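You operate a simulated robot arm through the tools that you are given. There is no shell and no other tool.

You run a simulated two-armed robot. Do the job below in one go: nothing can be reset, and whatever is moved stays where it is left.

## Task
Test the pad in the fixture and bin it as the display says.
Fine: bridge over, TEST once, bridge back; GO means the green bin, NO-GO the red one. Where these are worked on the way, their far stop is far enough and under half their travel is too little: gauge bridge.

The check looks at the end state, three seconds after you hand in, the way a careful person would. Anything else that was tipped, shoved, dropped, spilled or broken makes it a failure.

## Robot
Two 7-joint arms with fingered hands on one trunk that stands fixed in place. Base frame: the origin is at the foot of the trunk, x ahead of it, y to its left, z up. Lengths are in m, angles in degrees, forces in N, time in s.
The left shoulder is at [0.05, 0.214, 0.869], the right one opposite. With the tool pointing down near the work surface each hand reaches from about 0.38 to 0.88 m from the base axis, measured 20 degrees to its own side. Payload 3 kg a hand.
Tool frame (each hand has its own): the origin (TCP) lies between the finger pads and is the grasp point; the fingertips stand 0.026 m ahead of it; z points along the fingers, y is the line along which they close. The gripper opens to 0.132 m; its body begins 0.073 m behind the TCP. The gripper is a hand of 3 fingers: y runs from the thumb to the fingers, the wrist lies at [0, 0, -0.229] in the tool frame, and closing takes about 1.5 s.
Orientation is told as [roll, pitch, yaw] about the base's x, y, z axes, in that order, counted from this pose: with the fingers straight down and closing along the base's y, the tool's x points along the base's -x, its y along +y and its z along -z.

## Interface
- The arms move only by the tool drive_tool. It takes "left_series", "right_series" or both (then of equal length, played together; a hand with none holds still); each is a list of rows, each a list of 7 numbers: the turn, a rotation vector about the tool's x, y, z in degrees, then the shift along the tool's x, y, z in m, then the finger opening in m, from 0 to 0.132. In form: [[rx, ry, rz, x, y, z, grip], ...]. A call has 1 to 20 rows; each row is the pose to reach, as a shift and turn from the pose commanded when the call began, along the tool's axes at that moment. Each row takes 0.2 s and may step no farther than 0.05 m and 8.6 degrees from the row before; otherwise, or with a gripper value out of range, the whole call is refused. A pose out of reach is approached as far as the arm can. The call stops where the force on the tool passes 40 N (or 10 N more than at its start, if that is more) or the arm is blocked; 0.2 s more then pass. The fingers move at their own pace (about 0.072 m/s each) and stop on an object; they squeeze with about 27 N. The grip force told is the motor's: it shows also when the fingers shut on nothing. Time passes only in rows, and 0.2 s behind the last, so rows that repeat a pose let the fingers close. It gives the time, the measured TCP pose, the force on the tool (base axes), the opening and the grip force at its end, in the units of the frame above (readings bear some noise), with the torque about the TCP (base axes, N m) and any sound that the robot's microphone picked up.
- Cameras (640 x 400 px; columns grow to the right, rows downward): "scene" is now at [0.0338, -0.0078, 1.4988]; the picture's right is [-0.06, -1.00, 0.00], its down [-0.67, 0.04, -0.74] and it looks along [0.74, -0.05, -0.67] (base axes); focal length 318 px, centre (320, 200). "left" rides on the left gripper at [-0.061, 0.003, -0.092] in its tool frame; the picture's right is [-0.05, -1.00, 0.00], its down [0.83, -0.04, -0.56] and it looks along [0.55, -0.03, 0.83] (tool axes); focal length 230 px, centre (320, 200). "right" rides on the right gripper at [0.062, 0.003, -0.092] in its tool frame; the picture's right is [-0.05, 1.00, 0.00], its down [-0.83, -0.04, -0.56] and it looks along [-0.55, -0.03, 0.83] (tool axes); focal length 230 px, centre (320, 200). There is no depth. A picture from a camera that has moved, and an enlarged one, comes with that camera's place and axes in the base frame and with its lens.
- capture(camera): a new picture of that camera. The clock stands still meanwhile.
- set_grasp(shape, hand): the hand has 3 fingers and takes this shape, open, in about a second: jaw (thumb against the fingers, like two jaws); tri (thumb and two fingers); tip (a fingertip pinch); poke (one finger out to press); point (the index stretched); flat (the hand flat); cup (the hand cupped); fist (a fist). The gripper value then closes the fingers along that shape, each until it touches; the sizes above hold for jaw. It gives what a move gives, with no picture.
- pan_tilt(pan, tilt): turns the head with the scene camera to pan (to the left, within 86 degrees either way) and tilt (down, from -29 to 69), counted from straight ahead of the robot. It gives what a move gives.
- enlarge(camera, box): a new picture of the part [left, top, right, bottom] of that camera's present view, enlarged. The clock stands still meanwhile.
- close_job(): hands the job in; it is judged then, once.

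Places have to be worked out from the pictures, the camera data and where the tool is seen. Open the grippers and draw the arms clear of the work before you hand the job in, unless the task says otherwise.

The tools are called after "Emit:" as a command line: name --argument value ..., lists and objects as JSON in quotes. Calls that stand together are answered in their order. drive_tool: Moves the arms, as the interface text tells. Its arguments: {"type":"object","properties":{"left_series":{"type":"array","items":{"type":"array","items":{"type":"number"}}},"right_series":{"type":"array","items":{"type":"array","items":{"type":"number"}}}},"required":[]} The other tools are called the same way: set_grasp (shape, hand) gives the hand a shape; pan_tilt (pan, tilt) turns the head that bears the scene camera; capture (camera) takes a picture; enlarge (camera, box) takes an enlarged picture of a part of a camera's view; close_job () hands the job in.

At the start:

```text
t: 0.0
left_eef_pos: [0.6175, 0.1274, 1.1209]
left_orientation: [0.0, 0.0, -7.2]
left_contact_force: [-0.9, -0.4, -0.1]
left_moment: [0.0, -0.04, -0.03]
left_opening: 0.1321
left_grasp_force: 0.1
left_shape: jaw
right_eef_pos: [0.4537, -0.2781, 1.2186]
right_orientation: [0.0, 0.0, -7.2]
right_contact_force: [0.7, 0.6, -0.3]
right_moment: [-0.02, -0.01, -0.01]
right_opening: 0.132
right_grasp_force: 0.0
right_shape: jaw
head pan, tilt (commanded): [-3.6, 42.0]
```

scene: 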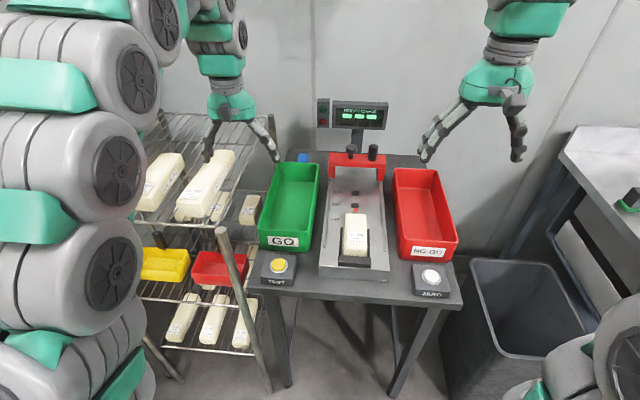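
right: 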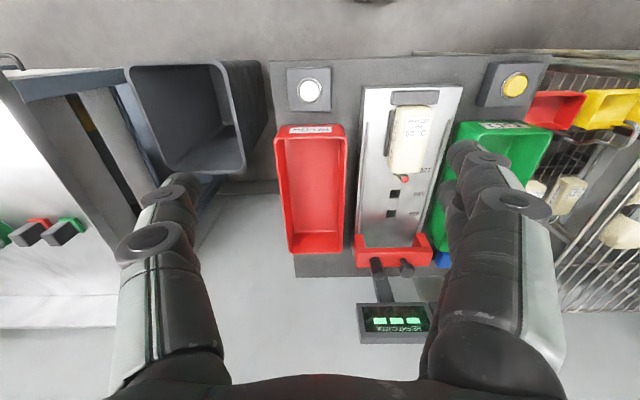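
left: 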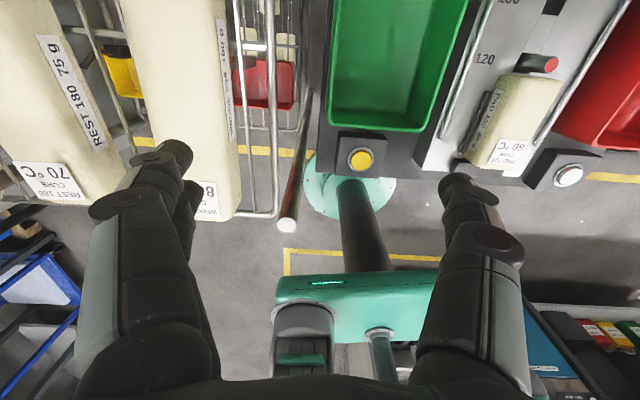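

I'll look closer at the fixture, display and buttons before moving anything.

Emit:
enlarge --camera "scene" --box '[240, 90, 480, 310]'

Emit:
enlarge --camera "scene" --box '[310, 90, 400, 150]'

Emit:
enlarge --camera "right" --box '[270, 60, 550, 350]'

```text
1.82 times, centred on (360, 200) of scene
camera zoom: at [0.0338, -0.0078, 1.4988], right [-0.06, -1.0, 0.0], down [-0.67, 0.04, -0.74], along [0.74, -0.05, -0.67], focal length 578 px, centre (247, 200)
```

zoom: 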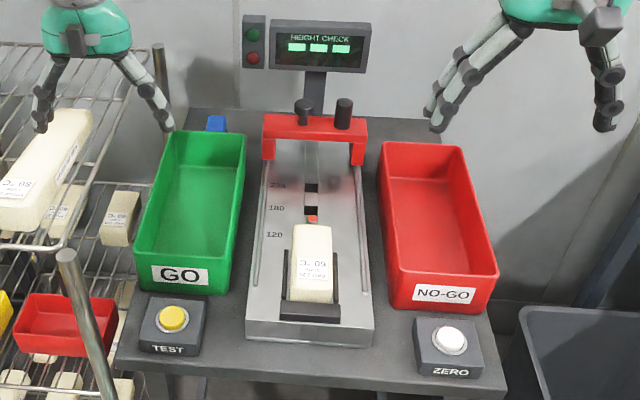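

```text
6.67 times, centred on (355, 120) of scene
camera zoom: at [0.0338, -0.0078, 1.4988], right [-0.06, -1.0, 0.0], down [-0.67, 0.04, -0.74], along [0.74, -0.05, -0.67], focal length 2118 px, centre (87, 733)
```

zoom: 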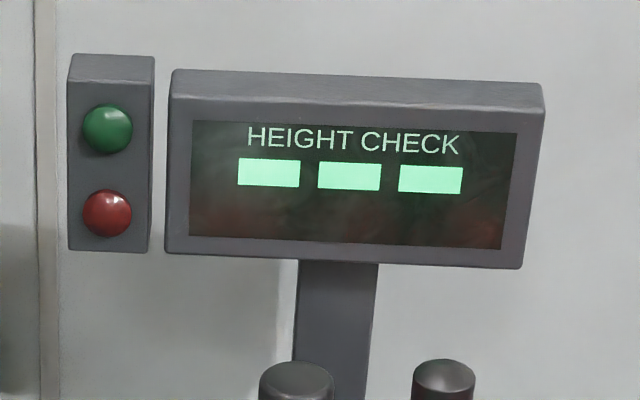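

```text
1.38 times, centred on (410, 205) of right
camera zoom: at [0.3943, -0.2667, 1.3106], right [0.18, 0.98, 0.0], down [0.82, -0.15, 0.56], along [0.55, -0.1, -0.83], focal length 317 px, centre (196, 193)
```

zoom: 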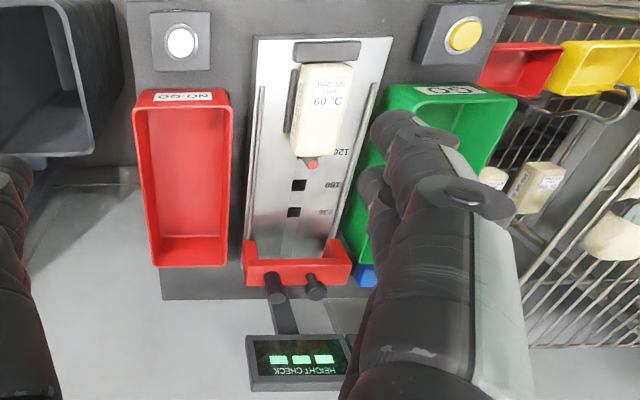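

The display shows three dashes, i.e. no result yet. The gauge bridge (red gantry with two black posts) is parked at the far end, around x≈0.83. I'll zoom in on the bridge, pad and buttons for accurate triangulation.

Emit:
enlarge --camera "scene" --box '[316, 138, 396, 188]'

Emit:
enlarge --camera "scene" --box '[310, 200, 406, 285]'

Emit:
enlarge --camera "right" --box '[340, 80, 480, 170]'

Emit:
enlarge --camera "right" --box '[330, 200, 460, 350]'

Emit:
enlarge --camera "left" --box '[320, 0, 640, 200]'

```text
8.00 times, centred on (356, 163) of scene
camera zoom: at [0.0338, -0.0078, 1.4988], right [-0.06, -1.0, 0.0], down [-0.67, 0.04, -0.74], along [0.74, -0.05, -0.67], focal length 2541 px, centre (32, 496)
```

zoom: 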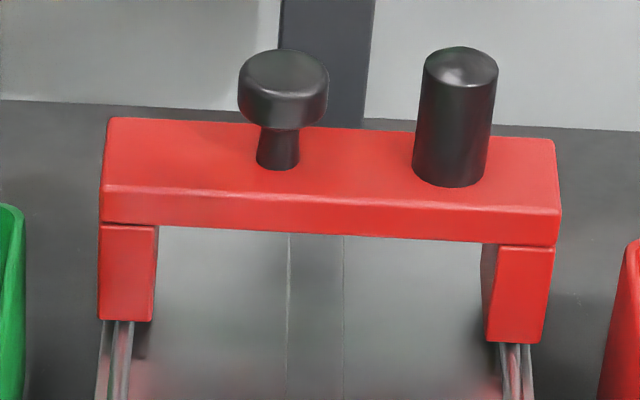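

```text
4.71 times, centred on (358, 242) of scene
camera zoom: at [0.0338, -0.0078, 1.4988], right [-0.06, -1.0, 0.0], down [-0.67, 0.04, -0.74], along [0.74, -0.05, -0.67], focal length 1495 px, centre (141, 0)
```

zoom: 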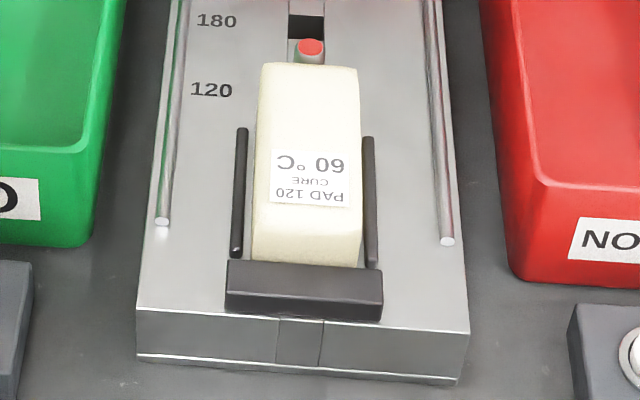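

```text
4.44 times, centred on (410, 125) of right
camera zoom: at [0.3943, -0.2667, 1.3106], right [0.18, 0.98, 0.0], down [0.82, -0.15, 0.56], along [0.55, -0.1, -0.83], focal length 1022 px, centre (-80, 533)
```

zoom: 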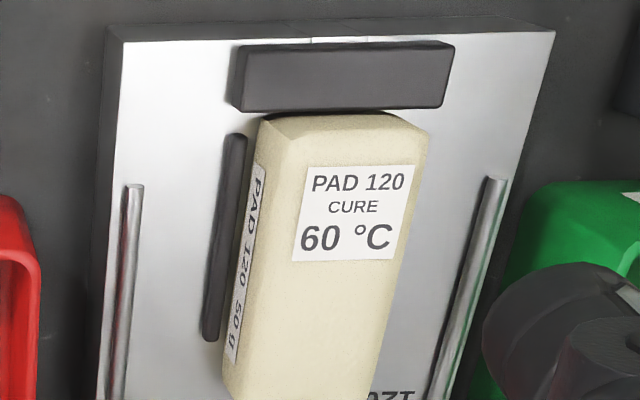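

```text
2.67 times, centred on (395, 275) of right
camera zoom: at [0.3943, -0.2667, 1.3106], right [0.18, 0.98, 0.0], down [0.82, -0.15, 0.56], along [0.55, -0.1, -0.83], focal length 614 px, centre (120, 0)
```

zoom: 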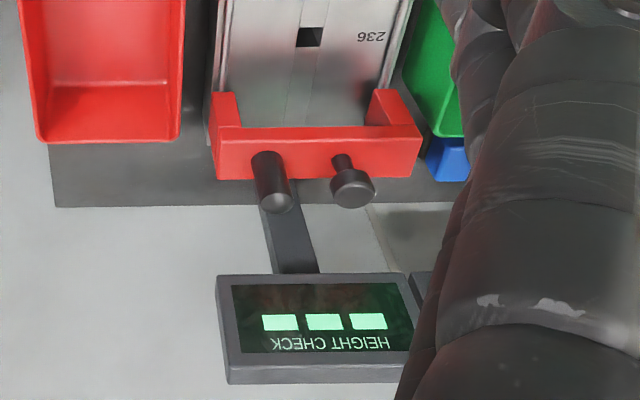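

```text
2.00 times, centred on (480, 100) of left
camera zoom: at [0.6777, 0.1242, 1.2139], right [-0.07, -1.0, 0.0], down [-0.83, 0.06, 0.56], along [-0.55, 0.04, -0.83], focal length 460 px, centre (0, 400)
```

zoom: 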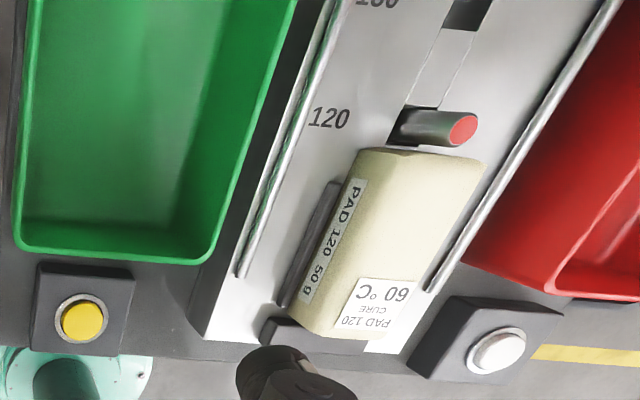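

From two views, the bridge posts are near (0.83,-0.217,0.98) and (0.842,-0.152,0.977), with the display at about (0.93,-0.19,1.03). TEST is at about (0.515,0.063,0.854), and the table is yawed about -8.7°. I'll bring the right hand to a viewing position short of the bridge, staying high, and pull the left hand back a little.

Emit:
drive_tool --right_series '[[0, 0, 0.3, -0.039, 0.0197, 0.0114, 0.132], [0, 0, 0.6, -0.0778, 0.0394, 0.0229, 0.132], [0, 0, 0.9, -0.1167, 0.0592, 0.0343, 0.132], [0, 0, 1.2, -0.1555, 0.0789, 0.0457, 0.132], [0, 0, 1.5, -0.1944, 0.0986, 0.0572, 0.132], [0, 0, 1.5, -0.2333, 0.1183, 0.0686, 0.132], [0, 0, 1.5, -0.2333, 0.1183, 0.0686, 0.132]]' --left_series '[[0, 0, 0, 0.025, 0.01, 0, 0.132], [0, 0, 0, 0.05, 0.02, 0, 0.132], [0, 0, 0, 0.075, 0.03, -0.01, 0.132], [0, 0, 0, 0.1, 0.04, -0.02, 0.132], [0, 0, 0, 0.125, 0.05, -0.03, 0.132], [0, 0, 0, 0.15, 0.055, -0.04, 0.132], [0, 0, 0, 0.15, 0.055, -0.04, 0.132]]'

```text
t: 1.6
left_eef_pos: [0.4752, 0.1998, 1.1604]
left_orientation: [0.1, 0.0, -7.2]
left_contact_force: [-0.6, -0.7, -0.8]
left_moment: [-0.02, 0.01, 0.01]
left_opening: 0.1317
left_grasp_force: 0.1
left_shape: jaw
right_eef_pos: [0.6999, -0.1909, 1.1509]
right_orientation: [0.0, -0.1, -8.7]
right_contact_force: [-0.3, -0.1, 0.4]
right_moment: [0.02, -0.02, 0.0]
right_opening: 0.132
right_grasp_force: 0.0
right_shape: jaw
head pan, tilt (commanded): [-3.6, 42.0]
```

Both arms went where commanded. Now I'll look at the bridge from the new right-hand viewpoint.

Emit:
capture --camera "right"

Emit:
capture --camera "scene"

Emit:
capture --camera "left"

```text
taken
camera right: at [0.6393, -0.1767, 1.2424], right [0.2, 0.98, 0.0], down [0.81, -0.17, 0.56], along [0.54, -0.11, -0.83], focal length 230 px, centre (320, 200)
```

right: 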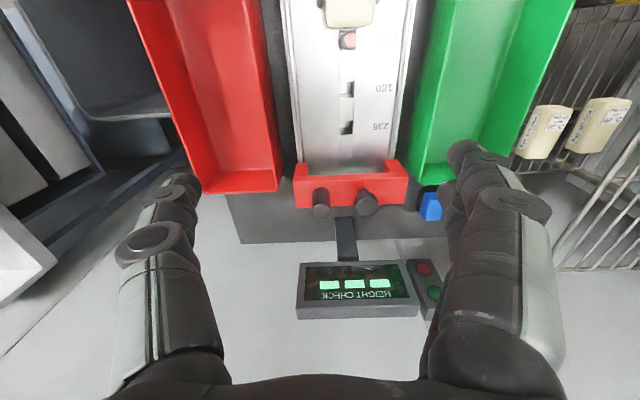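

```text
taken
camera scene: at [0.0339, -0.0078, 1.4988], right [-0.06, -1.0, 0.0], down [-0.67, 0.04, -0.74], along [0.74, -0.05, -0.67], focal length 318 px, centre (320, 200)
```

scene: 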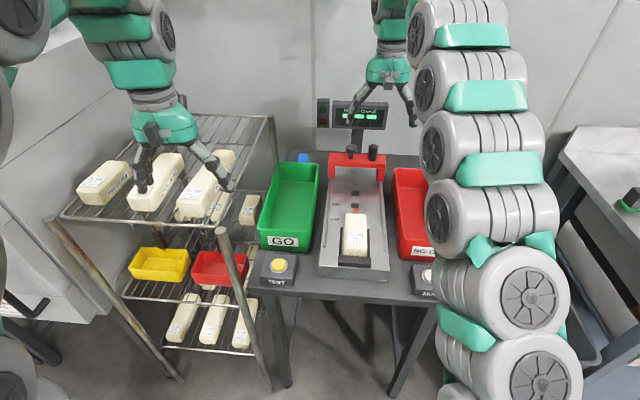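

```text
taken
camera left: at [0.5362, 0.1958, 1.2535], right [-0.07, -1.0, 0.0], down [-0.83, 0.06, 0.56], along [-0.55, 0.04, -0.83], focal length 230 px, centre (320, 200)
```

left: 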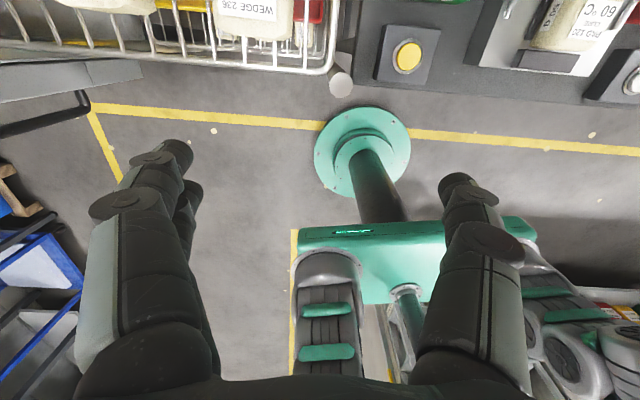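

Emit:
enlarge --camera "right" --box '[270, 140, 450, 250]'

Emit:
enlarge --camera "right" --box '[230, 0, 450, 140]'

Emit:
enlarge --camera "right" --box '[270, 230, 470, 340]'

```text
3.56 times, centred on (360, 195) of right
camera zoom: at [0.6393, -0.1767, 1.2424], right [0.2, 0.98, 0.0], down [0.81, -0.17, 0.56], along [0.54, -0.11, -0.83], focal length 818 px, centre (178, 218)
```

zoom: 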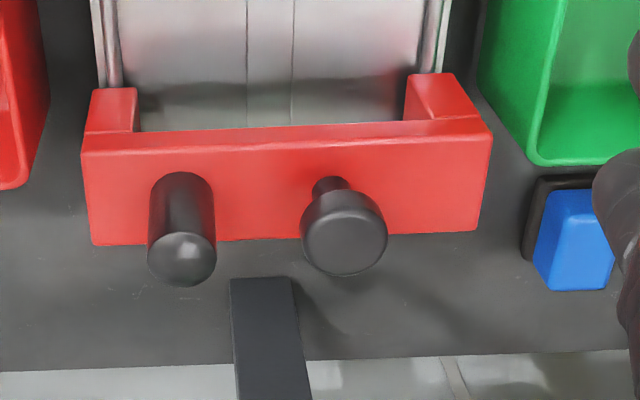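

```text
2.86 times, centred on (340, 70) of right
camera zoom: at [0.6393, -0.1767, 1.2424], right [0.2, 0.98, 0.0], down [0.81, -0.17, 0.56], along [0.54, -0.11, -0.83], focal length 657 px, centre (263, 571)
```

zoom: 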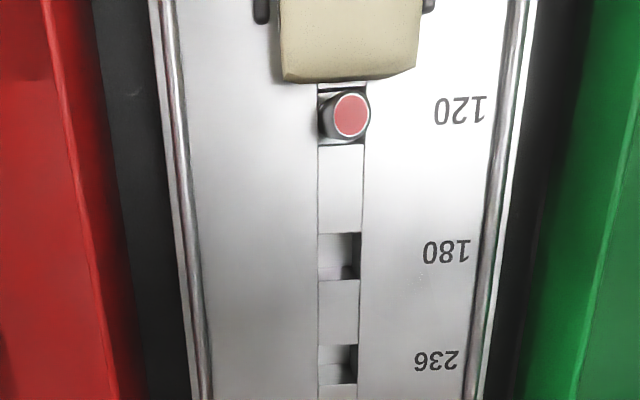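

```text
3.20 times, centred on (370, 285) of right
camera zoom: at [0.6393, -0.1767, 1.2424], right [0.2, 0.98, 0.0], down [0.81, -0.17, 0.56], along [0.54, -0.11, -0.83], focal length 736 px, centre (160, -72)
```

zoom: 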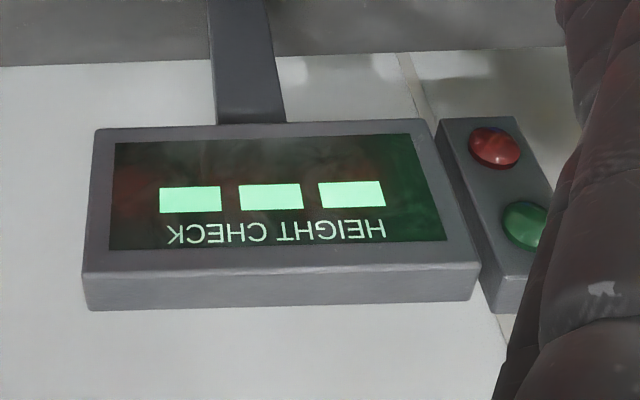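

The posts re-triangulate to about (0.816,-0.213) and (0.831,-0.151), with tops near z≈0.99, the crossbar top near 0.95, and the display face near x≈0.93. I plan to grip both posts from outside (about 94 mm wide), so I'll first move above their midpoint and check.

Emit:
drive_tool --right_series '[[0, 0, 0, -0.03, 0.0069, 0.0228, 0.132], [0, 0, 0, -0.06, 0.0138, 0.0455, 0.132], [0, 0, 0, -0.09, 0.0207, 0.0683, 0.132], [0, 0, 0, -0.1207, 0.0276, 0.091, 0.132], [0, 0, 0, -0.1207, 0.0276, 0.091, 0.132]]'

Emit:
capture --camera "right"

Emit:
capture --camera "scene"

```text
t: 2.8
left_eef_pos: [0.4754, 0.2002, 1.1608]
left_orientation: [0.0, 0.1, -7.2]
left_contact_force: [0.6, 0.0, 0.4]
left_moment: [-0.02, 0.02, -0.01]
left_opening: 0.1318
left_grasp_force: 0.0
left_shape: jaw
right_eef_pos: [0.785, -0.1761, 1.0393]
right_orientation: [0.0, 0.2, -8.7]
right_contact_force: [-0.3, -0.6, 0.5]
right_moment: [0.03, 0.01, 0.01]
right_opening: 0.132
right_grasp_force: 0.2
right_shape: jaw
right hand out of reach, approached as far as the arm can: row 1, 2, 3, 4, 5
head pan, tilt (commanded): [-3.6, 42.0]
```

```text
taken
camera right: at [0.7247, -0.1629, 1.1314], right [0.2, 0.98, 0.0], down [0.82, -0.17, 0.55], along [0.54, -0.11, -0.83], focal length 230 px, centre (320, 200)
```

right: 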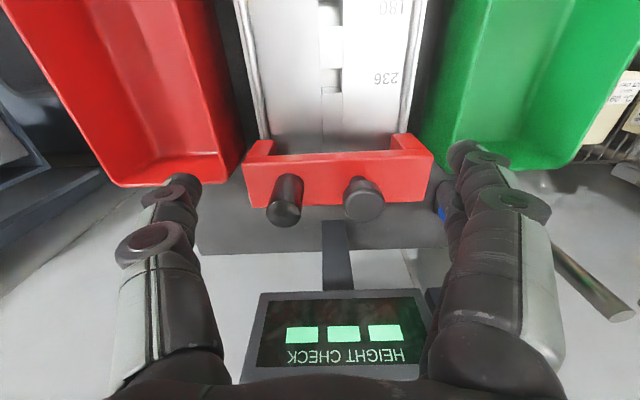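

```text
taken
camera scene: at [0.0337, -0.0078, 1.4988], right [-0.06, -1.0, 0.0], down [-0.67, 0.04, -0.74], along [0.74, -0.05, -0.67], focal length 318 px, centre (320, 200)
```

scene: 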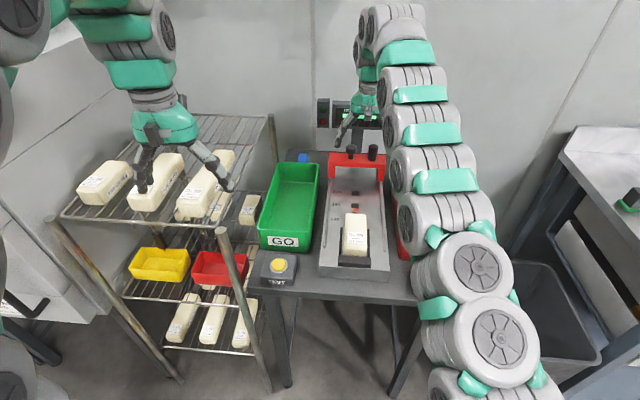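

The straight-down pose is just out of reach there: the arm stopped at x=0.785. I'll tilt the hand about 15° so the fingers lean forward, which brings the wrist back and also clears the display, then read the pose.

Emit:
drive_tool --right_series '[[0, -5, 0, 0, 0, 0, 0.132], [0, -10, 0, 0, 0, 0, 0.132], [0, -15, 0, 0, 0, 0, 0.132], [0, -15, 0, 0, 0, 0, 0.132]]'

Emit:
capture --camera "right"

```text
t: 3.8
left_eef_pos: [0.4759, 0.2005, 1.1619]
left_orientation: [0.1, 0.1, -7.2]
left_contact_force: [0.6, -0.3, 0.6]
left_moment: [0.0, -0.01, 0.04]
left_opening: 0.1317
left_grasp_force: 0.0
left_shape: jaw
right_eef_pos: [0.7855, -0.177, 1.042]
right_orientation: [0.0, -15.0, -8.7]
right_contact_force: [0.0, -0.7, -0.1]
right_moment: [0.02, 0.0, 0.02]
right_opening: 0.1318
right_grasp_force: 0.0
right_shape: jaw
head pan, tilt (commanded): [-3.6, 42.0]
```

```text
taken
camera right: at [0.7026, -0.1601, 1.1136], right [0.2, 0.98, 0.01], down [0.64, -0.14, 0.75], along [0.74, -0.14, -0.66], focal length 230 px, centre (320, 200)
```

right: 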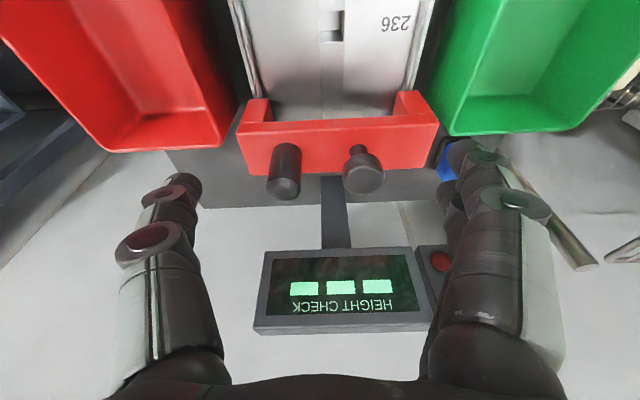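

The pose is tilted properly and stays put; the posts appear centred between thumb and fingers. I'll descend most of the way with fingers fully open, then check alignment.

Emit:
drive_tool --right_series '[[0, 0, 0, -0.01, 0.001, 0.018, 0.132], [0, 0, 0, -0.0192, 0.0018, 0.036, 0.132], [0, 0, 0, -0.0192, 0.0018, 0.045, 0.132], [0, 0, 0, -0.0192, 0.0018, 0.045, 0.132]]'

Emit:
capture --camera "right"

Emit:
enlarge --camera "scene" --box '[300, 80, 420, 190]'

```text
t: 4.8
left_eef_pos: [0.4757, 0.1999, 1.1606]
left_orientation: [0.1, 0.0, -7.2]
left_contact_force: [-0.1, -0.4, -0.7]
left_moment: [0.0, -0.01, 0.02]
left_opening: 0.1319
left_grasp_force: 0.1
left_shape: jaw
right_eef_pos: [0.8144, -0.1782, 1.0039]
right_orientation: [0.0, -15.0, -8.7]
right_contact_force: [0.1, -0.2, -0.3]
right_moment: [0.0, -0.02, -0.01]
right_opening: 0.132
right_grasp_force: 0.0
right_shape: jaw
head pan, tilt (commanded): [-3.6, 42.0]
```

```text
taken
camera right: at [0.7329, -0.1619, 1.0763], right [0.2, 0.98, 0.01], down [0.64, -0.14, 0.75], along [0.74, -0.14, -0.66], focal length 230 px, centre (320, 200)
```

right: 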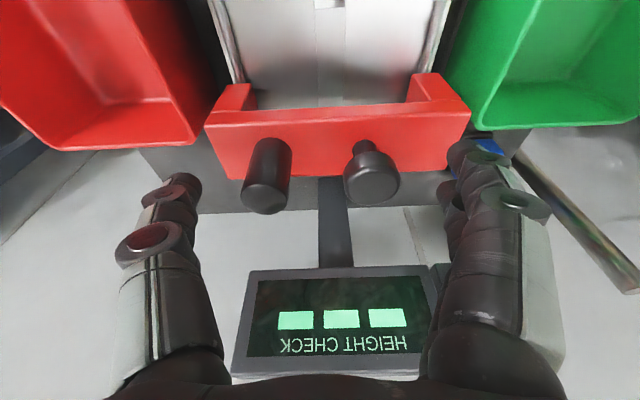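

```text
3.64 times, centred on (360, 135) of scene
camera zoom: at [0.0338, -0.0078, 1.4988], right [-0.06, -1.0, 0.0], down [-0.67, 0.04, -0.74], along [0.74, -0.05, -0.67], focal length 1155 px, centre (174, 436)
```

zoom: 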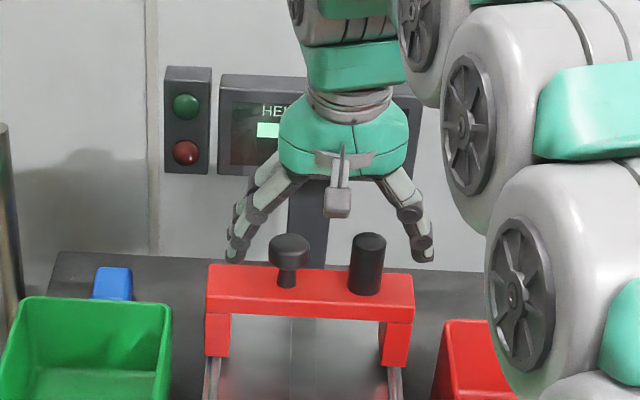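

Thumb and fingers straddle the two posts evenly, and the TCP is about 5 mm above the post top. I'll lower another 19 mm along the tool and close on the posts.

Emit:
drive_tool --right_series '[[0, 0, 0, 0, 0, 0.01, 0.132], [0, 0, 0, 0, 0, 0.019, 0.132], [0, 0, 0, 0, 0, 0.019, 0.132], [0, 0, 0, 0, 0, 0.019, 0.11], [0, 0, 0, 0, 0, 0.019, 0.09], [0, 0, 0, 0, 0, 0.019, 0.08], [0, 0, 0, 0, 0, 0.019, 0.08], [0, 0, 0, 0, 0, 0.019, 0.08]]'

Emit:
capture --camera "right"

Emit:
enlarge --camera "scene" --box '[300, 80, 420, 190]'

```text
t: 6.6
left_eef_pos: [0.4766, 0.1992, 1.1617]
left_orientation: [0.0, 0.0, -7.2]
left_contact_force: [-0.8, 0.1, 0.3]
left_moment: [-0.03, 0.01, 0.0]
left_opening: 0.1322
left_grasp_force: 0.1
left_shape: jaw
right_eef_pos: [0.8197, -0.1792, 0.9856]
right_orientation: [-0.1, -15.0, -8.7]
right_contact_force: [-0.6, 3.1, -0.3]
right_moment: [0.06, -0.03, 0.02]
right_opening: 0.0827
right_grasp_force: 0.1
right_shape: jaw
head pan, tilt (commanded): [-3.6, 42.0]
```

```text
taken
camera right: at [0.7379, -0.1622, 1.0584], right [0.2, 0.98, 0.01], down [0.64, -0.14, 0.75], along [0.74, -0.14, -0.66], focal length 230 px, centre (320, 200)
```

right: 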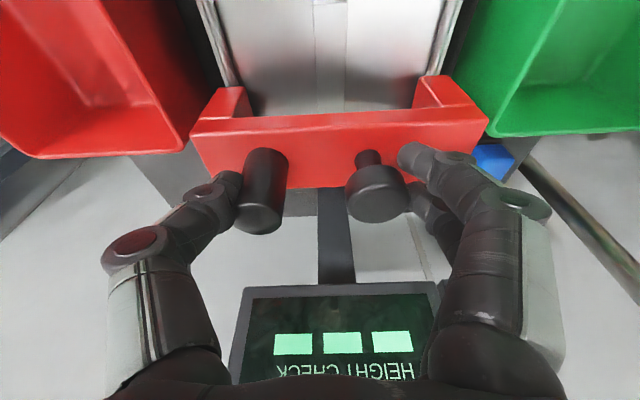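

```text
3.64 times, centred on (360, 135) of scene
camera zoom: at [0.0339, -0.0077, 1.4988], right [-0.06, -1.0, 0.0], down [-0.67, 0.04, -0.74], along [0.74, -0.05, -0.67], focal length 1155 px, centre (174, 436)
```

zoom: 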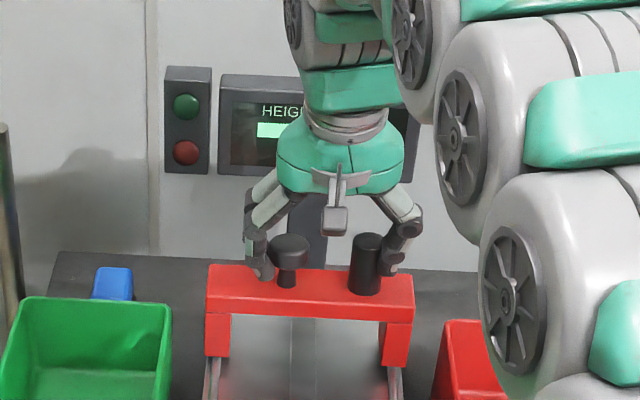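

The thumb is touching the post and the two fingers are at the mushroom knob, one in front and one behind. I'll close further for a firm grip.

Emit:
drive_tool --right_series '[[0, 0, 0, 0, 0, 0, 0.072], [0, 0, 0, 0, 0, 0, 0.065], [0, 0, 0, 0, 0, 0, 0.058], [0, 0, 0, 0, 0, 0, 0.055], [0, 0, 0, 0, 0, 0, 0.055]]'

Emit:
capture --camera "right"

```text
t: 7.8
left_eef_pos: [0.4761, 0.1997, 1.1603]
left_orientation: [-0.1, 0.0, -7.2]
left_contact_force: [0.0, 0.0, -0.3]
left_moment: [0.01, -0.02, 0.0]
left_opening: 0.1318
left_grasp_force: 0.1
left_shape: jaw
right_eef_pos: [0.8191, -0.1783, 0.9859]
right_orientation: [0.1, -15.0, -8.7]
right_contact_force: [1.5, 12.6, 1.0]
right_moment: [0.18, -0.01, 0.16]
right_opening: 0.0662
right_grasp_force: 0.1
right_shape: jaw
head pan, tilt (commanded): [-3.6, 42.0]
```

```text
taken
camera right: at [0.7379, -0.1615, 1.0584], right [0.2, 0.98, 0.01], down [0.64, -0.14, 0.75], along [0.74, -0.14, -0.66], focal length 230 px, centre (320, 200)
```

right: 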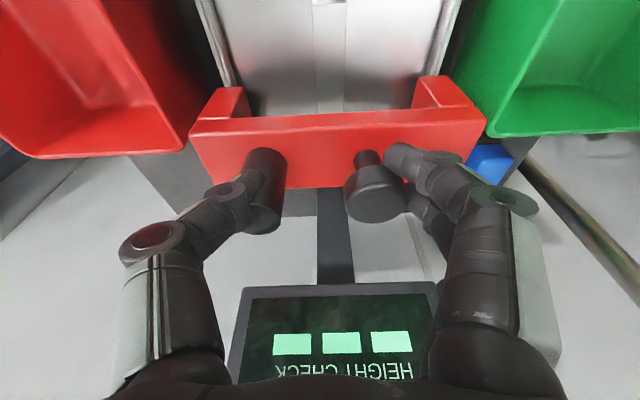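

The two fingers now straddle the mushroom knob (one ahead, one behind) and the thumb bears on the post, so the coupling is positive in both directions. I'll try a short 2 cm pull toward the robot along the rails and watch the forces.

Emit:
drive_tool --right_series '[[0, 0, 0, 0.0048, 0, -0.0013, 0.055], [0, 0, 0, 0.0097, 0, -0.0026, 0.055], [0, 0, 0, 0.0145, 0, -0.0039, 0.055], [0, 0, 0, 0.0193, 0, -0.0052, 0.055], [0, 0, 0, 0.0193, 0, -0.0052, 0.055]]'

Emit:
capture --camera "right"

Emit:
enlarge --camera "scene" --box '[300, 80, 420, 190]'

```text
t: 9.0
left_eef_pos: [0.4763, 0.1998, 1.1606]
left_orientation: [0.0, 0.0, -7.2]
left_contact_force: [0.1, 0.0, 0.3]
left_moment: [-0.02, 0.02, 0.02]
left_opening: 0.1321
left_grasp_force: 0.0
left_shape: jaw
right_eef_pos: [0.7995, -0.1772, 0.9849]
right_orientation: [0.0, -15.0, -8.7]
right_contact_force: [1.9, 10.4, 1.0]
right_moment: [0.19, -0.05, 0.07]
right_opening: 0.0666
right_grasp_force: 0.1
right_shape: jaw
head pan, tilt (commanded): [-3.6, 42.0]
```

```text
taken
camera right: at [0.717, -0.1591, 1.0582], right [0.2, 0.98, 0.01], down [0.64, -0.14, 0.75], along [0.74, -0.14, -0.66], focal length 230 px, centre (320, 200)
```

right: 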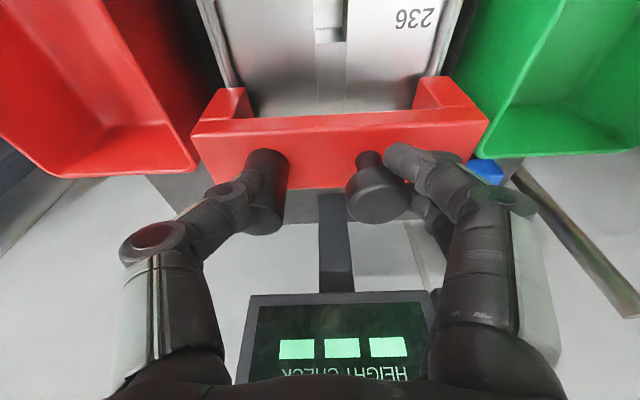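

```text
3.64 times, centred on (360, 135) of scene
camera zoom: at [0.0339, -0.0076, 1.4988], right [-0.06, -1.0, 0.0], down [-0.67, 0.04, -0.74], along [0.74, -0.05, -0.67], focal length 1155 px, centre (174, 436)
```

zoom: 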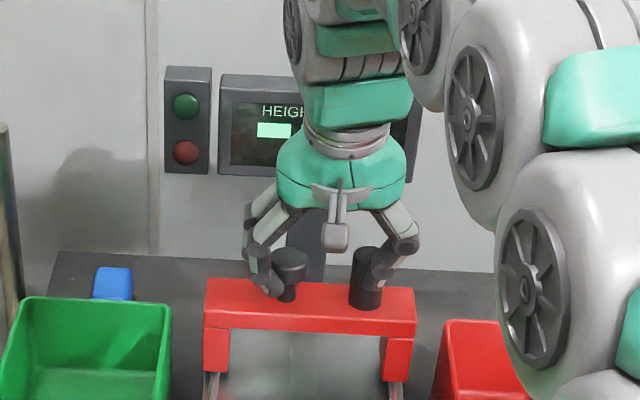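

The bridge follows with little force (about 2 N along the rails). I'll keep pulling along the rail direction, 16 cm more, in moderate steps.

Emit:
drive_tool --right_series '[[0, 0, 0, 0.0155, 0, -0.0041, 0.055], [0, 0, 0, 0.0309, 0, -0.0083, 0.055], [0, 0, 0, 0.0464, 0, -0.0124, 0.055], [0, 0, 0, 0.0618, 0, -0.0166, 0.055], [0, 0, 0, 0.0773, 0, -0.0207, 0.055], [0, 0, 0, 0.0927, 0, -0.0248, 0.055], [0, 0, 0, 0.1082, 0, -0.029, 0.055], [0, 0, 0, 0.1236, 0, -0.0331, 0.055], [0, 0, 0, 0.1391, 0, -0.0373, 0.055], [0, 0, 0, 0.1545, 0, -0.0414, 0.055]]'

Emit:
capture --camera "right"

Emit:
capture --camera "scene"

```text
t: 11.2
left_eef_pos: [0.4747, 0.1992, 1.1604]
left_orientation: [0.1, 0.1, -7.2]
left_contact_force: [0.9, -0.1, -0.3]
left_moment: [-0.02, -0.02, 0.01]
left_opening: 0.1318
left_grasp_force: 0.1
left_shape: jaw
right_eef_pos: [0.6429, -0.1518, 0.984]
right_orientation: [0.1, -15.1, -8.7]
right_contact_force: [2.6, 12.7, 2.3]
right_moment: [0.27, -0.13, 0.07]
right_opening: 0.0655
right_grasp_force: 0.0
right_shape: jaw
head pan, tilt (commanded): [-3.6, 42.0]
```

```text
taken
camera right: at [0.5609, -0.1347, 1.0572], right [0.2, 0.98, 0.01], down [0.64, -0.14, 0.75], along [0.74, -0.14, -0.66], focal length 230 px, centre (320, 200)
```

right: 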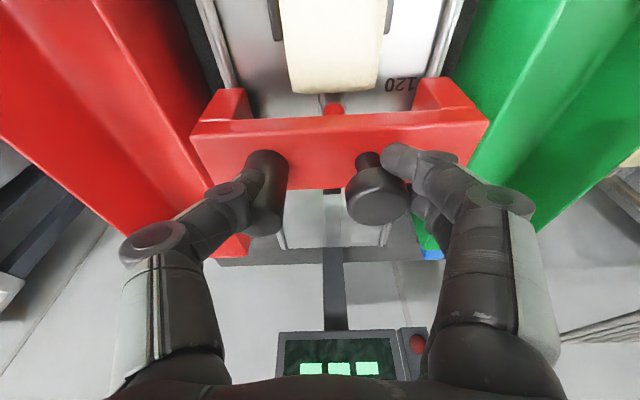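

```text
taken
camera scene: at [0.0338, -0.0076, 1.4988], right [-0.06, -1.0, 0.0], down [-0.67, 0.04, -0.74], along [0.74, -0.05, -0.67], focal length 318 px, centre (320, 200)
```

scene: 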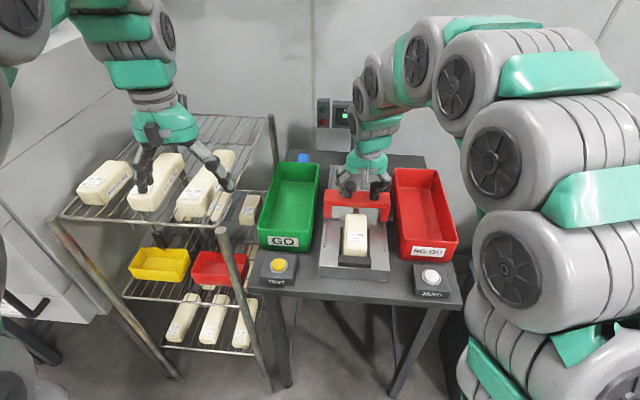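

The bridge is now just at the red pin behind the pad. I'll check visually that the crossbar clears the pin and pad before continuing.

Emit:
enlarge --camera "scene" --box '[310, 160, 400, 280]'

Emit:
enlarge --camera "right" --box '[220, 0, 460, 150]'

```text
3.33 times, centred on (355, 220) of scene
camera zoom: at [0.0338, -0.0076, 1.4988], right [-0.06, -1.0, 0.0], down [-0.67, 0.04, -0.74], along [0.74, -0.05, -0.67], focal length 1059 px, centre (203, 133)
```

zoom: 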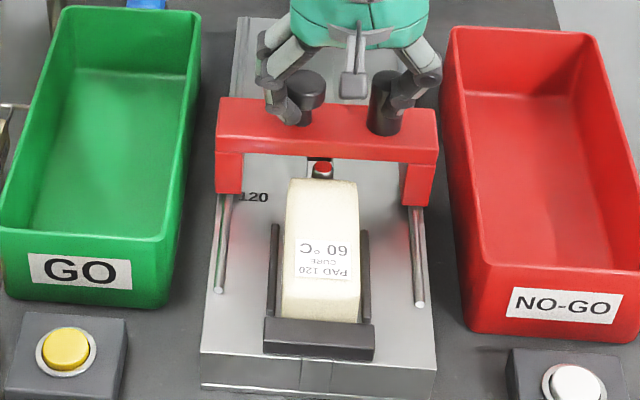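

```text
2.67 times, centred on (340, 75) of right
camera zoom: at [0.5609, -0.1347, 1.0572], right [0.2, 0.98, 0.01], down [0.64, -0.14, 0.75], along [0.74, -0.14, -0.66], focal length 614 px, centre (267, 533)
```

zoom: 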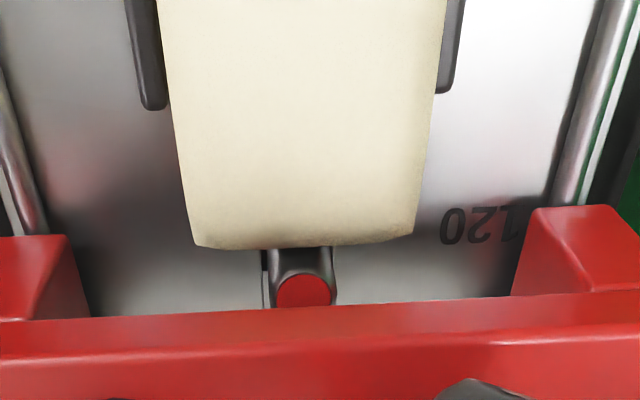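

The crossbar sits above the pin with visible clearance, and the rails continue about 8 cm toward the near end. I'll continue slowly toward the near stop, letting the force guard halt the move.

Emit:
drive_tool --right_series '[[0, 0, 0, 0.0097, 0, -0.0026, 0.055], [0, 0, 0, 0.0193, 0, -0.0052, 0.055], [0, 0, 0, 0.029, 0, -0.0078, 0.055], [0, 0, 0, 0.0386, 0, -0.0104, 0.055], [0, 0, 0, 0.0483, 0, -0.0129, 0.055], [0, 0, 0, 0.058, 0, -0.0155, 0.055]]'

Emit:
enlarge --camera "scene" --box '[310, 160, 400, 280]'

```text
t: 12.6
left_eef_pos: [0.4754, 0.1986, 1.161]
left_orientation: [0.0, 0.0, -7.2]
left_contact_force: [-0.4, 0.3, 0.9]
left_moment: [-0.01, -0.01, 0.01]
left_opening: 0.1317
left_grasp_force: 0.1
left_shape: jaw
right_eef_pos: [0.5809, -0.1442, 0.9845]
right_orientation: [0.0, -15.1, -8.7]
right_contact_force: [0.2, 4.9, 0.2]
right_moment: [0.09, 0.0, 0.14]
right_opening: 0.062
right_grasp_force: 0.1
right_shape: jaw
head pan, tilt (commanded): [-3.6, 42.0]
```

```text
3.33 times, centred on (355, 220) of scene
camera zoom: at [0.0338, -0.0077, 1.4988], right [-0.06, -1.0, 0.0], down [-0.67, 0.04, -0.74], along [0.74, -0.05, -0.67], focal length 1059 px, centre (203, 133)
```

zoom: 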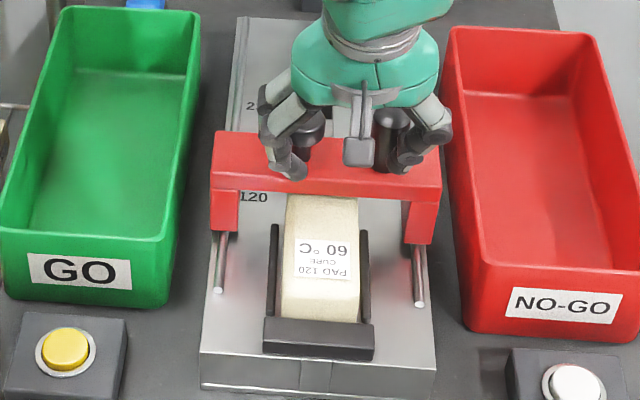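

The opening changed slightly (0.062), so the hand may have slipped relative to the knob. I'll check the wrist view.

Emit:
capture --camera "right"

Emit:
enlarge --camera "scene" --box '[330, 170, 390, 240]'

```text
taken
camera right: at [0.5001, -0.1279, 1.057], right [0.2, 0.98, 0.01], down [0.64, -0.14, 0.75], along [0.74, -0.14, -0.66], focal length 230 px, centre (320, 200)
```

right: 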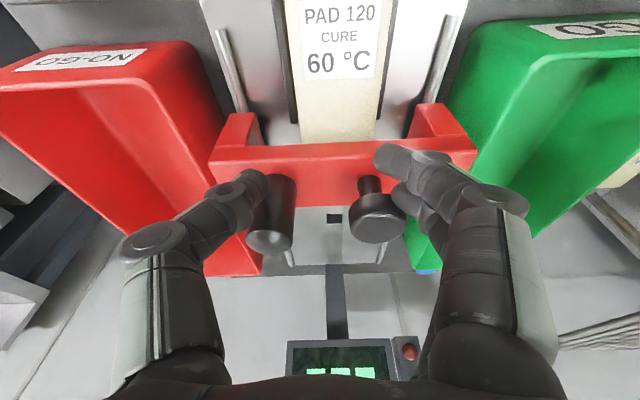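

```text
5.71 times, centred on (360, 205) of scene
camera zoom: at [0.0338, -0.0077, 1.4988], right [-0.06, -1.0, 0.0], down [-0.67, 0.04, -0.74], along [0.74, -0.05, -0.67], focal length 1815 px, centre (91, 171)
```

zoom: 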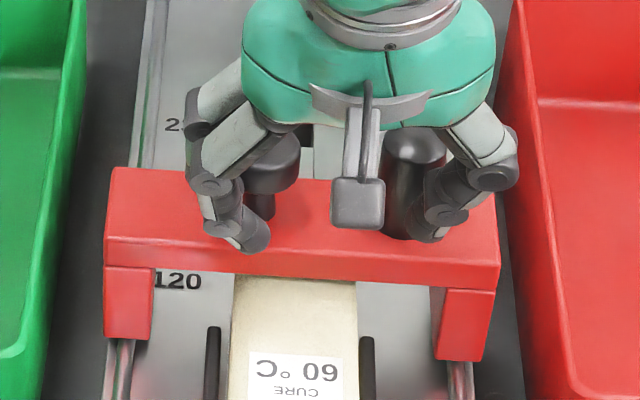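

The hand slipped about 1.5 cm past the knob, and the bridge has travelled about 0.23 m. To check whether that is its stop, I'll regrip from behind the posts for a positive push: open, lift, move behind the posts, and narrow the fingers.

Emit:
drive_tool --right_series '[[0, 0, 0, 0, 0, 0, 0.09], [0, 0, 0, 0, 0, 0, 0.11], [0, 0, 0, 0, 0, 0, 0.12], [0, 0, 0, -0.0078, 0, -0.029, 0.12], [0, 0, 0, -0.0155, 0, -0.058, 0.12], [0, 0, 0, -0.0415, 0, -0.0511, 0.12], [0, 0, 0, -0.067, 0, -0.0442, 0.1], [0, 0, 0, -0.0928, 0, -0.0373, 0.08], [0, 0, 0, -0.0928, 0, -0.0373, 0.065], [0, 0, 0, -0.0928, 0, -0.0373, 0.065]]'

Emit:
capture --camera "right"

Emit:
capture --camera "scene"

```text
t: 14.8
left_eef_pos: [0.4762, 0.1989, 1.1614]
left_orientation: [0.0, 0.0, -7.2]
left_contact_force: [0.1, -0.5, -0.4]
left_moment: [0.0, 0.03, 0.02]
left_opening: 0.1319
left_grasp_force: 0.1
left_shape: jaw
right_eef_pos: [0.6613, -0.1548, 1.0449]
right_orientation: [-0.1, -14.9, -8.8]
right_contact_force: [-0.4, 0.8, 0.0]
right_moment: [-0.03, 0.0, -0.03]
right_opening: 0.0657
right_grasp_force: 0.1
right_shape: jaw
head pan, tilt (commanded): [-3.6, 42.0]
```

```text
taken
camera right: at [0.5797, -0.1381, 1.1182], right [0.2, 0.98, 0.01], down [0.64, -0.14, 0.75], along [0.74, -0.14, -0.66], focal length 230 px, centre (320, 200)
```

right: 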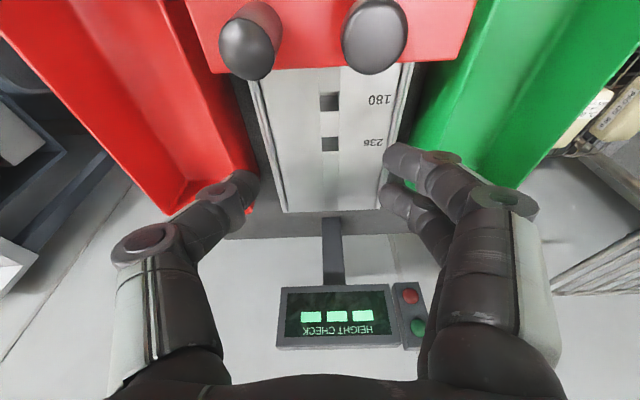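

```text
taken
camera scene: at [0.0338, -0.0078, 1.4988], right [-0.06, -1.0, 0.0], down [-0.67, 0.04, -0.74], along [0.74, -0.05, -0.67], focal length 318 px, centre (320, 200)
```

scene: 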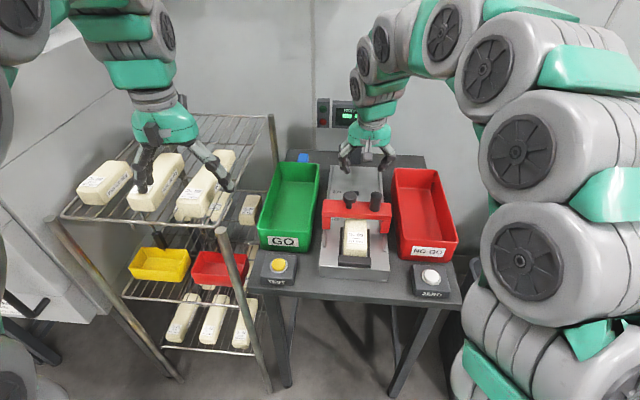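

The bridge is clear of the hand, and its knobs sit near x≈0.61. I'll move 1.5 cm further back, lower behind the posts to z≈0.98, and verify before pushing.

Emit:
drive_tool --right_series '[[0, 0, 0, -0.0145, 0, 0.0039, 0.065], [0, 0, 0, -0.0091, 0, 0.0242, 0.065], [0, 0, 0, -0.0036, 0, 0.0445, 0.065], [0, 0, 0, 0.0018, 0, 0.0648, 0.065], [0, 0, 0, 0.0018, 0, 0.0648, 0.065]]'

Emit:
capture --camera "right"

Emit:
enlarge --camera "scene" --box '[310, 130, 410, 240]'

```text
t: 16.0
left_eef_pos: [0.4751, 0.1989, 1.1615]
left_orientation: [-0.1, 0.1, -7.2]
left_contact_force: [-0.1, -0.4, -0.4]
left_moment: [-0.01, 0.01, -0.03]
left_opening: 0.1318
left_grasp_force: 0.0
left_shape: jaw
right_eef_pos: [0.677, -0.1586, 0.9823]
right_orientation: [0.1, -15.1, -8.7]
right_contact_force: [0.2, 0.0, -0.7]
right_moment: [-0.04, 0.01, 0.0]
right_opening: 0.0658
right_grasp_force: 0.1
right_shape: jaw
head pan, tilt (commanded): [-3.6, 42.0]
```

```text
taken
camera right: at [0.5942, -0.1418, 1.0561], right [0.2, 0.98, 0.01], down [0.64, -0.14, 0.75], along [0.74, -0.14, -0.66], focal length 230 px, centre (320, 200)
```

right: 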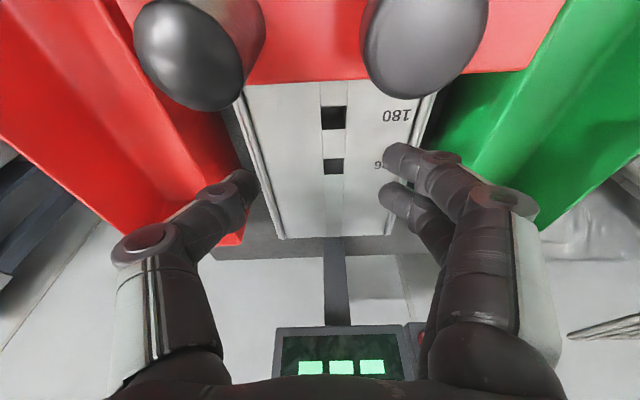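

```text
3.64 times, centred on (360, 185) of scene
camera zoom: at [0.0338, -0.0078, 1.4988], right [-0.06, -1.0, 0.0], down [-0.67, 0.04, -0.74], along [0.74, -0.05, -0.67], focal length 1155 px, centre (174, 254)
```

zoom: 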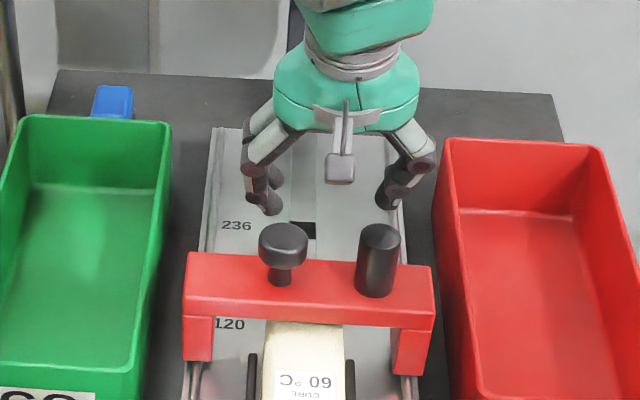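

The fingers are behind the posts and slightly wide of them. I'll narrow to 0.05 so they line up, then push toward the robot in 1 cm steps and see whether the bridge moves or stops.

Emit:
drive_tool --right_series '[[0, 0, 0, 0, 0, 0, 0.05], [0, 0, 0, 0, 0, 0, 0.05], [0, 0, 0, 0.0097, 0, -0.0026, 0.05], [0, 0, 0, 0.0193, 0, -0.0052, 0.05], [0, 0, 0, 0.029, 0, -0.0078, 0.05], [0, 0, 0, 0.0386, 0, -0.0104, 0.05]]'

Emit:
capture --camera "right"

Emit:
enlarge --camera "scene" --box '[310, 130, 410, 240]'

```text
t: 17.5
left_eef_pos: [0.476, 0.1993, 1.1599]
left_orientation: [-0.1, 0.0, -7.2]
left_contact_force: [-0.5, -0.2, -0.2]
left_moment: [-0.01, 0.01, -0.04]
left_opening: 0.132
left_grasp_force: 0.1
left_shape: jaw
right_eef_pos: [0.6423, -0.1524, 0.9853]
right_orientation: [0.2, -15.8, -8.8]
right_contact_force: [11.5, -2.4, 0.2]
right_moment: [-0.01, -0.17, -0.43]
right_opening: 0.0504
right_grasp_force: 0.1
right_shape: jaw
head pan, tilt (commanded): [-3.6, 42.0]
stopped in row 6 (right hand): the force on the tool passed its limit at 42 N (the readings are from after the stop); the commanded pose is now the measured one
```

```text
taken
camera right: at [0.5597, -0.1358, 1.0561], right [0.2, 0.98, 0.02], down [0.63, -0.14, 0.76], along [0.75, -0.14, -0.65], focal length 230 px, centre (320, 200)
```

right: 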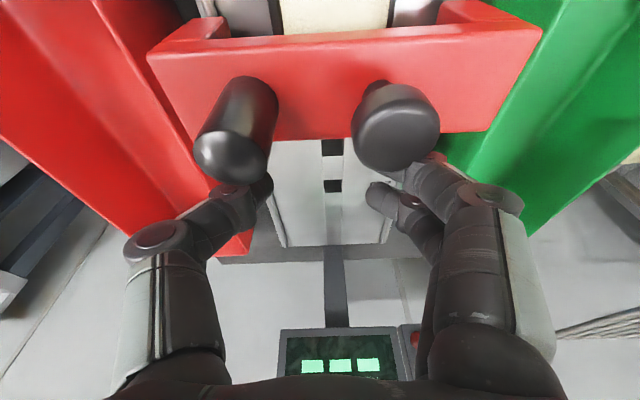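

```text
3.64 times, centred on (360, 185) of scene
camera zoom: at [0.0339, -0.0078, 1.4988], right [-0.06, -1.0, 0.0], down [-0.67, 0.04, -0.74], along [0.74, -0.05, -0.67], focal length 1155 px, centre (174, 254)
```

zoom: 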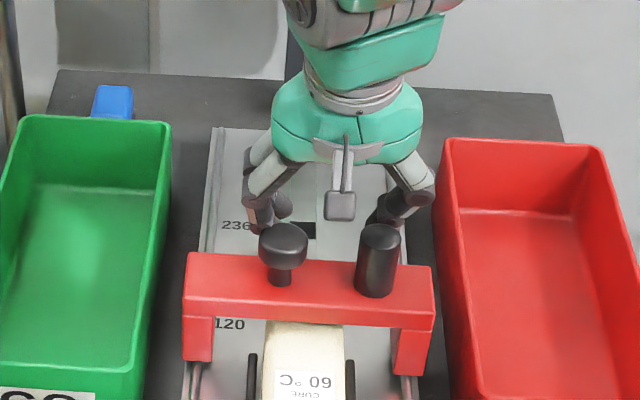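

The bridge did not move at all under 42 N, whereas before it slid at about 2 N. It is over the pad's rear part and at its near stop. I'll back the right hand off and up so it doesn't load the bridge, and put the left hand into the poke shape.

Emit:
drive_tool --right_series '[[0, 0, 0, -0.0193, 0, 0.0052, 0.05], [0, 0, 0, -0.0386, 0, 0.0104, 0.05], [0, 0, 0, -0.049, 0, -0.0283, 0.05], [0, 0, 0, -0.0594, 0, -0.067, 0.05], [0, 0, 0, -0.0594, 0, -0.067, 0.05]]'

Emit:
set_grasp --hand "left" --shape "poke"

Emit:
capture --camera "left"

Emit:
capture --camera "scene"

Emit:
capture --camera "right"

```text
t: 18.7
left_eef_pos: [0.475, 0.1989, 1.1609]
left_orientation: [-0.1, 0.1, -7.3]
left_contact_force: [0.3, 1.1, 0.2]
left_moment: [-0.05, 0.02, -0.02]
left_opening: 0.132
left_grasp_force: 0.0
left_shape: jaw
right_eef_pos: [0.6797, -0.1587, 1.0611]
right_orientation: [0.2, -15.5, -8.8]
right_contact_force: [0.2, -0.4, 0.1]
right_moment: [0.0, -0.03, -0.02]
right_opening: 0.0505
right_grasp_force: 0.1
right_shape: jaw
head pan, tilt (commanded): [-3.6, 42.0]
```

```text
t: 19.6
left_eef_pos: [0.4762, 0.1993, 1.1606]
left_orientation: [0.1, -0.1, -7.2]
left_contact_force: [-0.5, 0.2, 0.6]
left_moment: [0.0, -0.06, 0.01]
left_opening: 0.0
left_grasp_force: 0.0
left_shape: poke
right_eef_pos: [0.6807, -0.1576, 1.0615]
right_orientation: [0.0, -15.6, -8.8]
right_contact_force: [0.1, 0.7, 0.6]
right_moment: [-0.02, 0.02, -0.03]
right_opening: 0.0503
right_grasp_force: 0.1
right_shape: jaw
head pan, tilt (commanded): [-3.6, 42.0]
```

```text
taken
camera left: at [0.5365, 0.1958, 1.2534], right [-0.07, -1.0, 0.0], down [-0.83, 0.06, 0.56], along [-0.55, 0.04, -0.83], focal length 230 px, centre (320, 200)
```

left: 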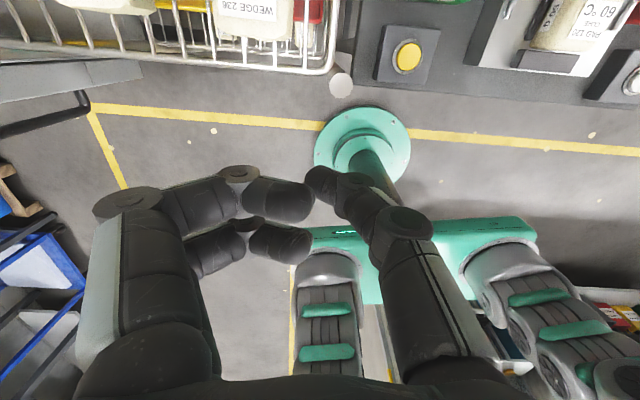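

```text
taken
camera scene: at [0.0338, -0.0078, 1.4988], right [-0.06, -1.0, 0.0], down [-0.67, 0.04, -0.74], along [0.74, -0.05, -0.67], focal length 318 px, centre (320, 200)
```

scene: 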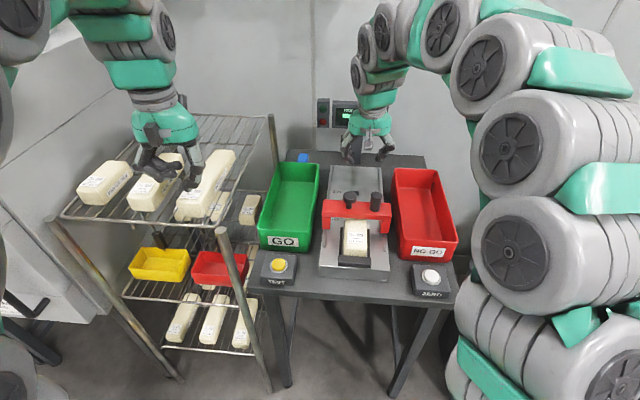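

```text
taken
camera right: at [0.598, -0.1408, 1.1337], right [0.2, 0.98, 0.02], down [0.64, -0.14, 0.76], along [0.75, -0.14, -0.65], focal length 230 px, centre (320, 200)
```

right: 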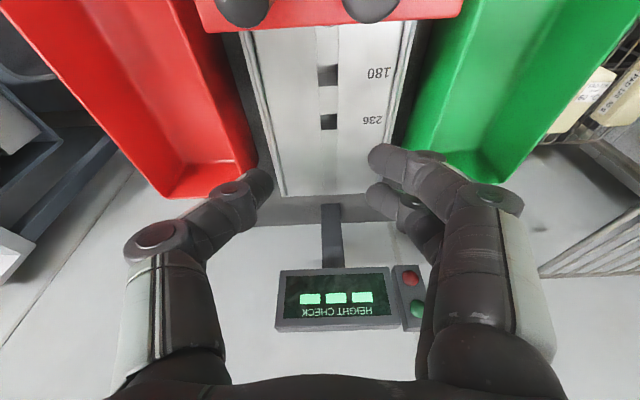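

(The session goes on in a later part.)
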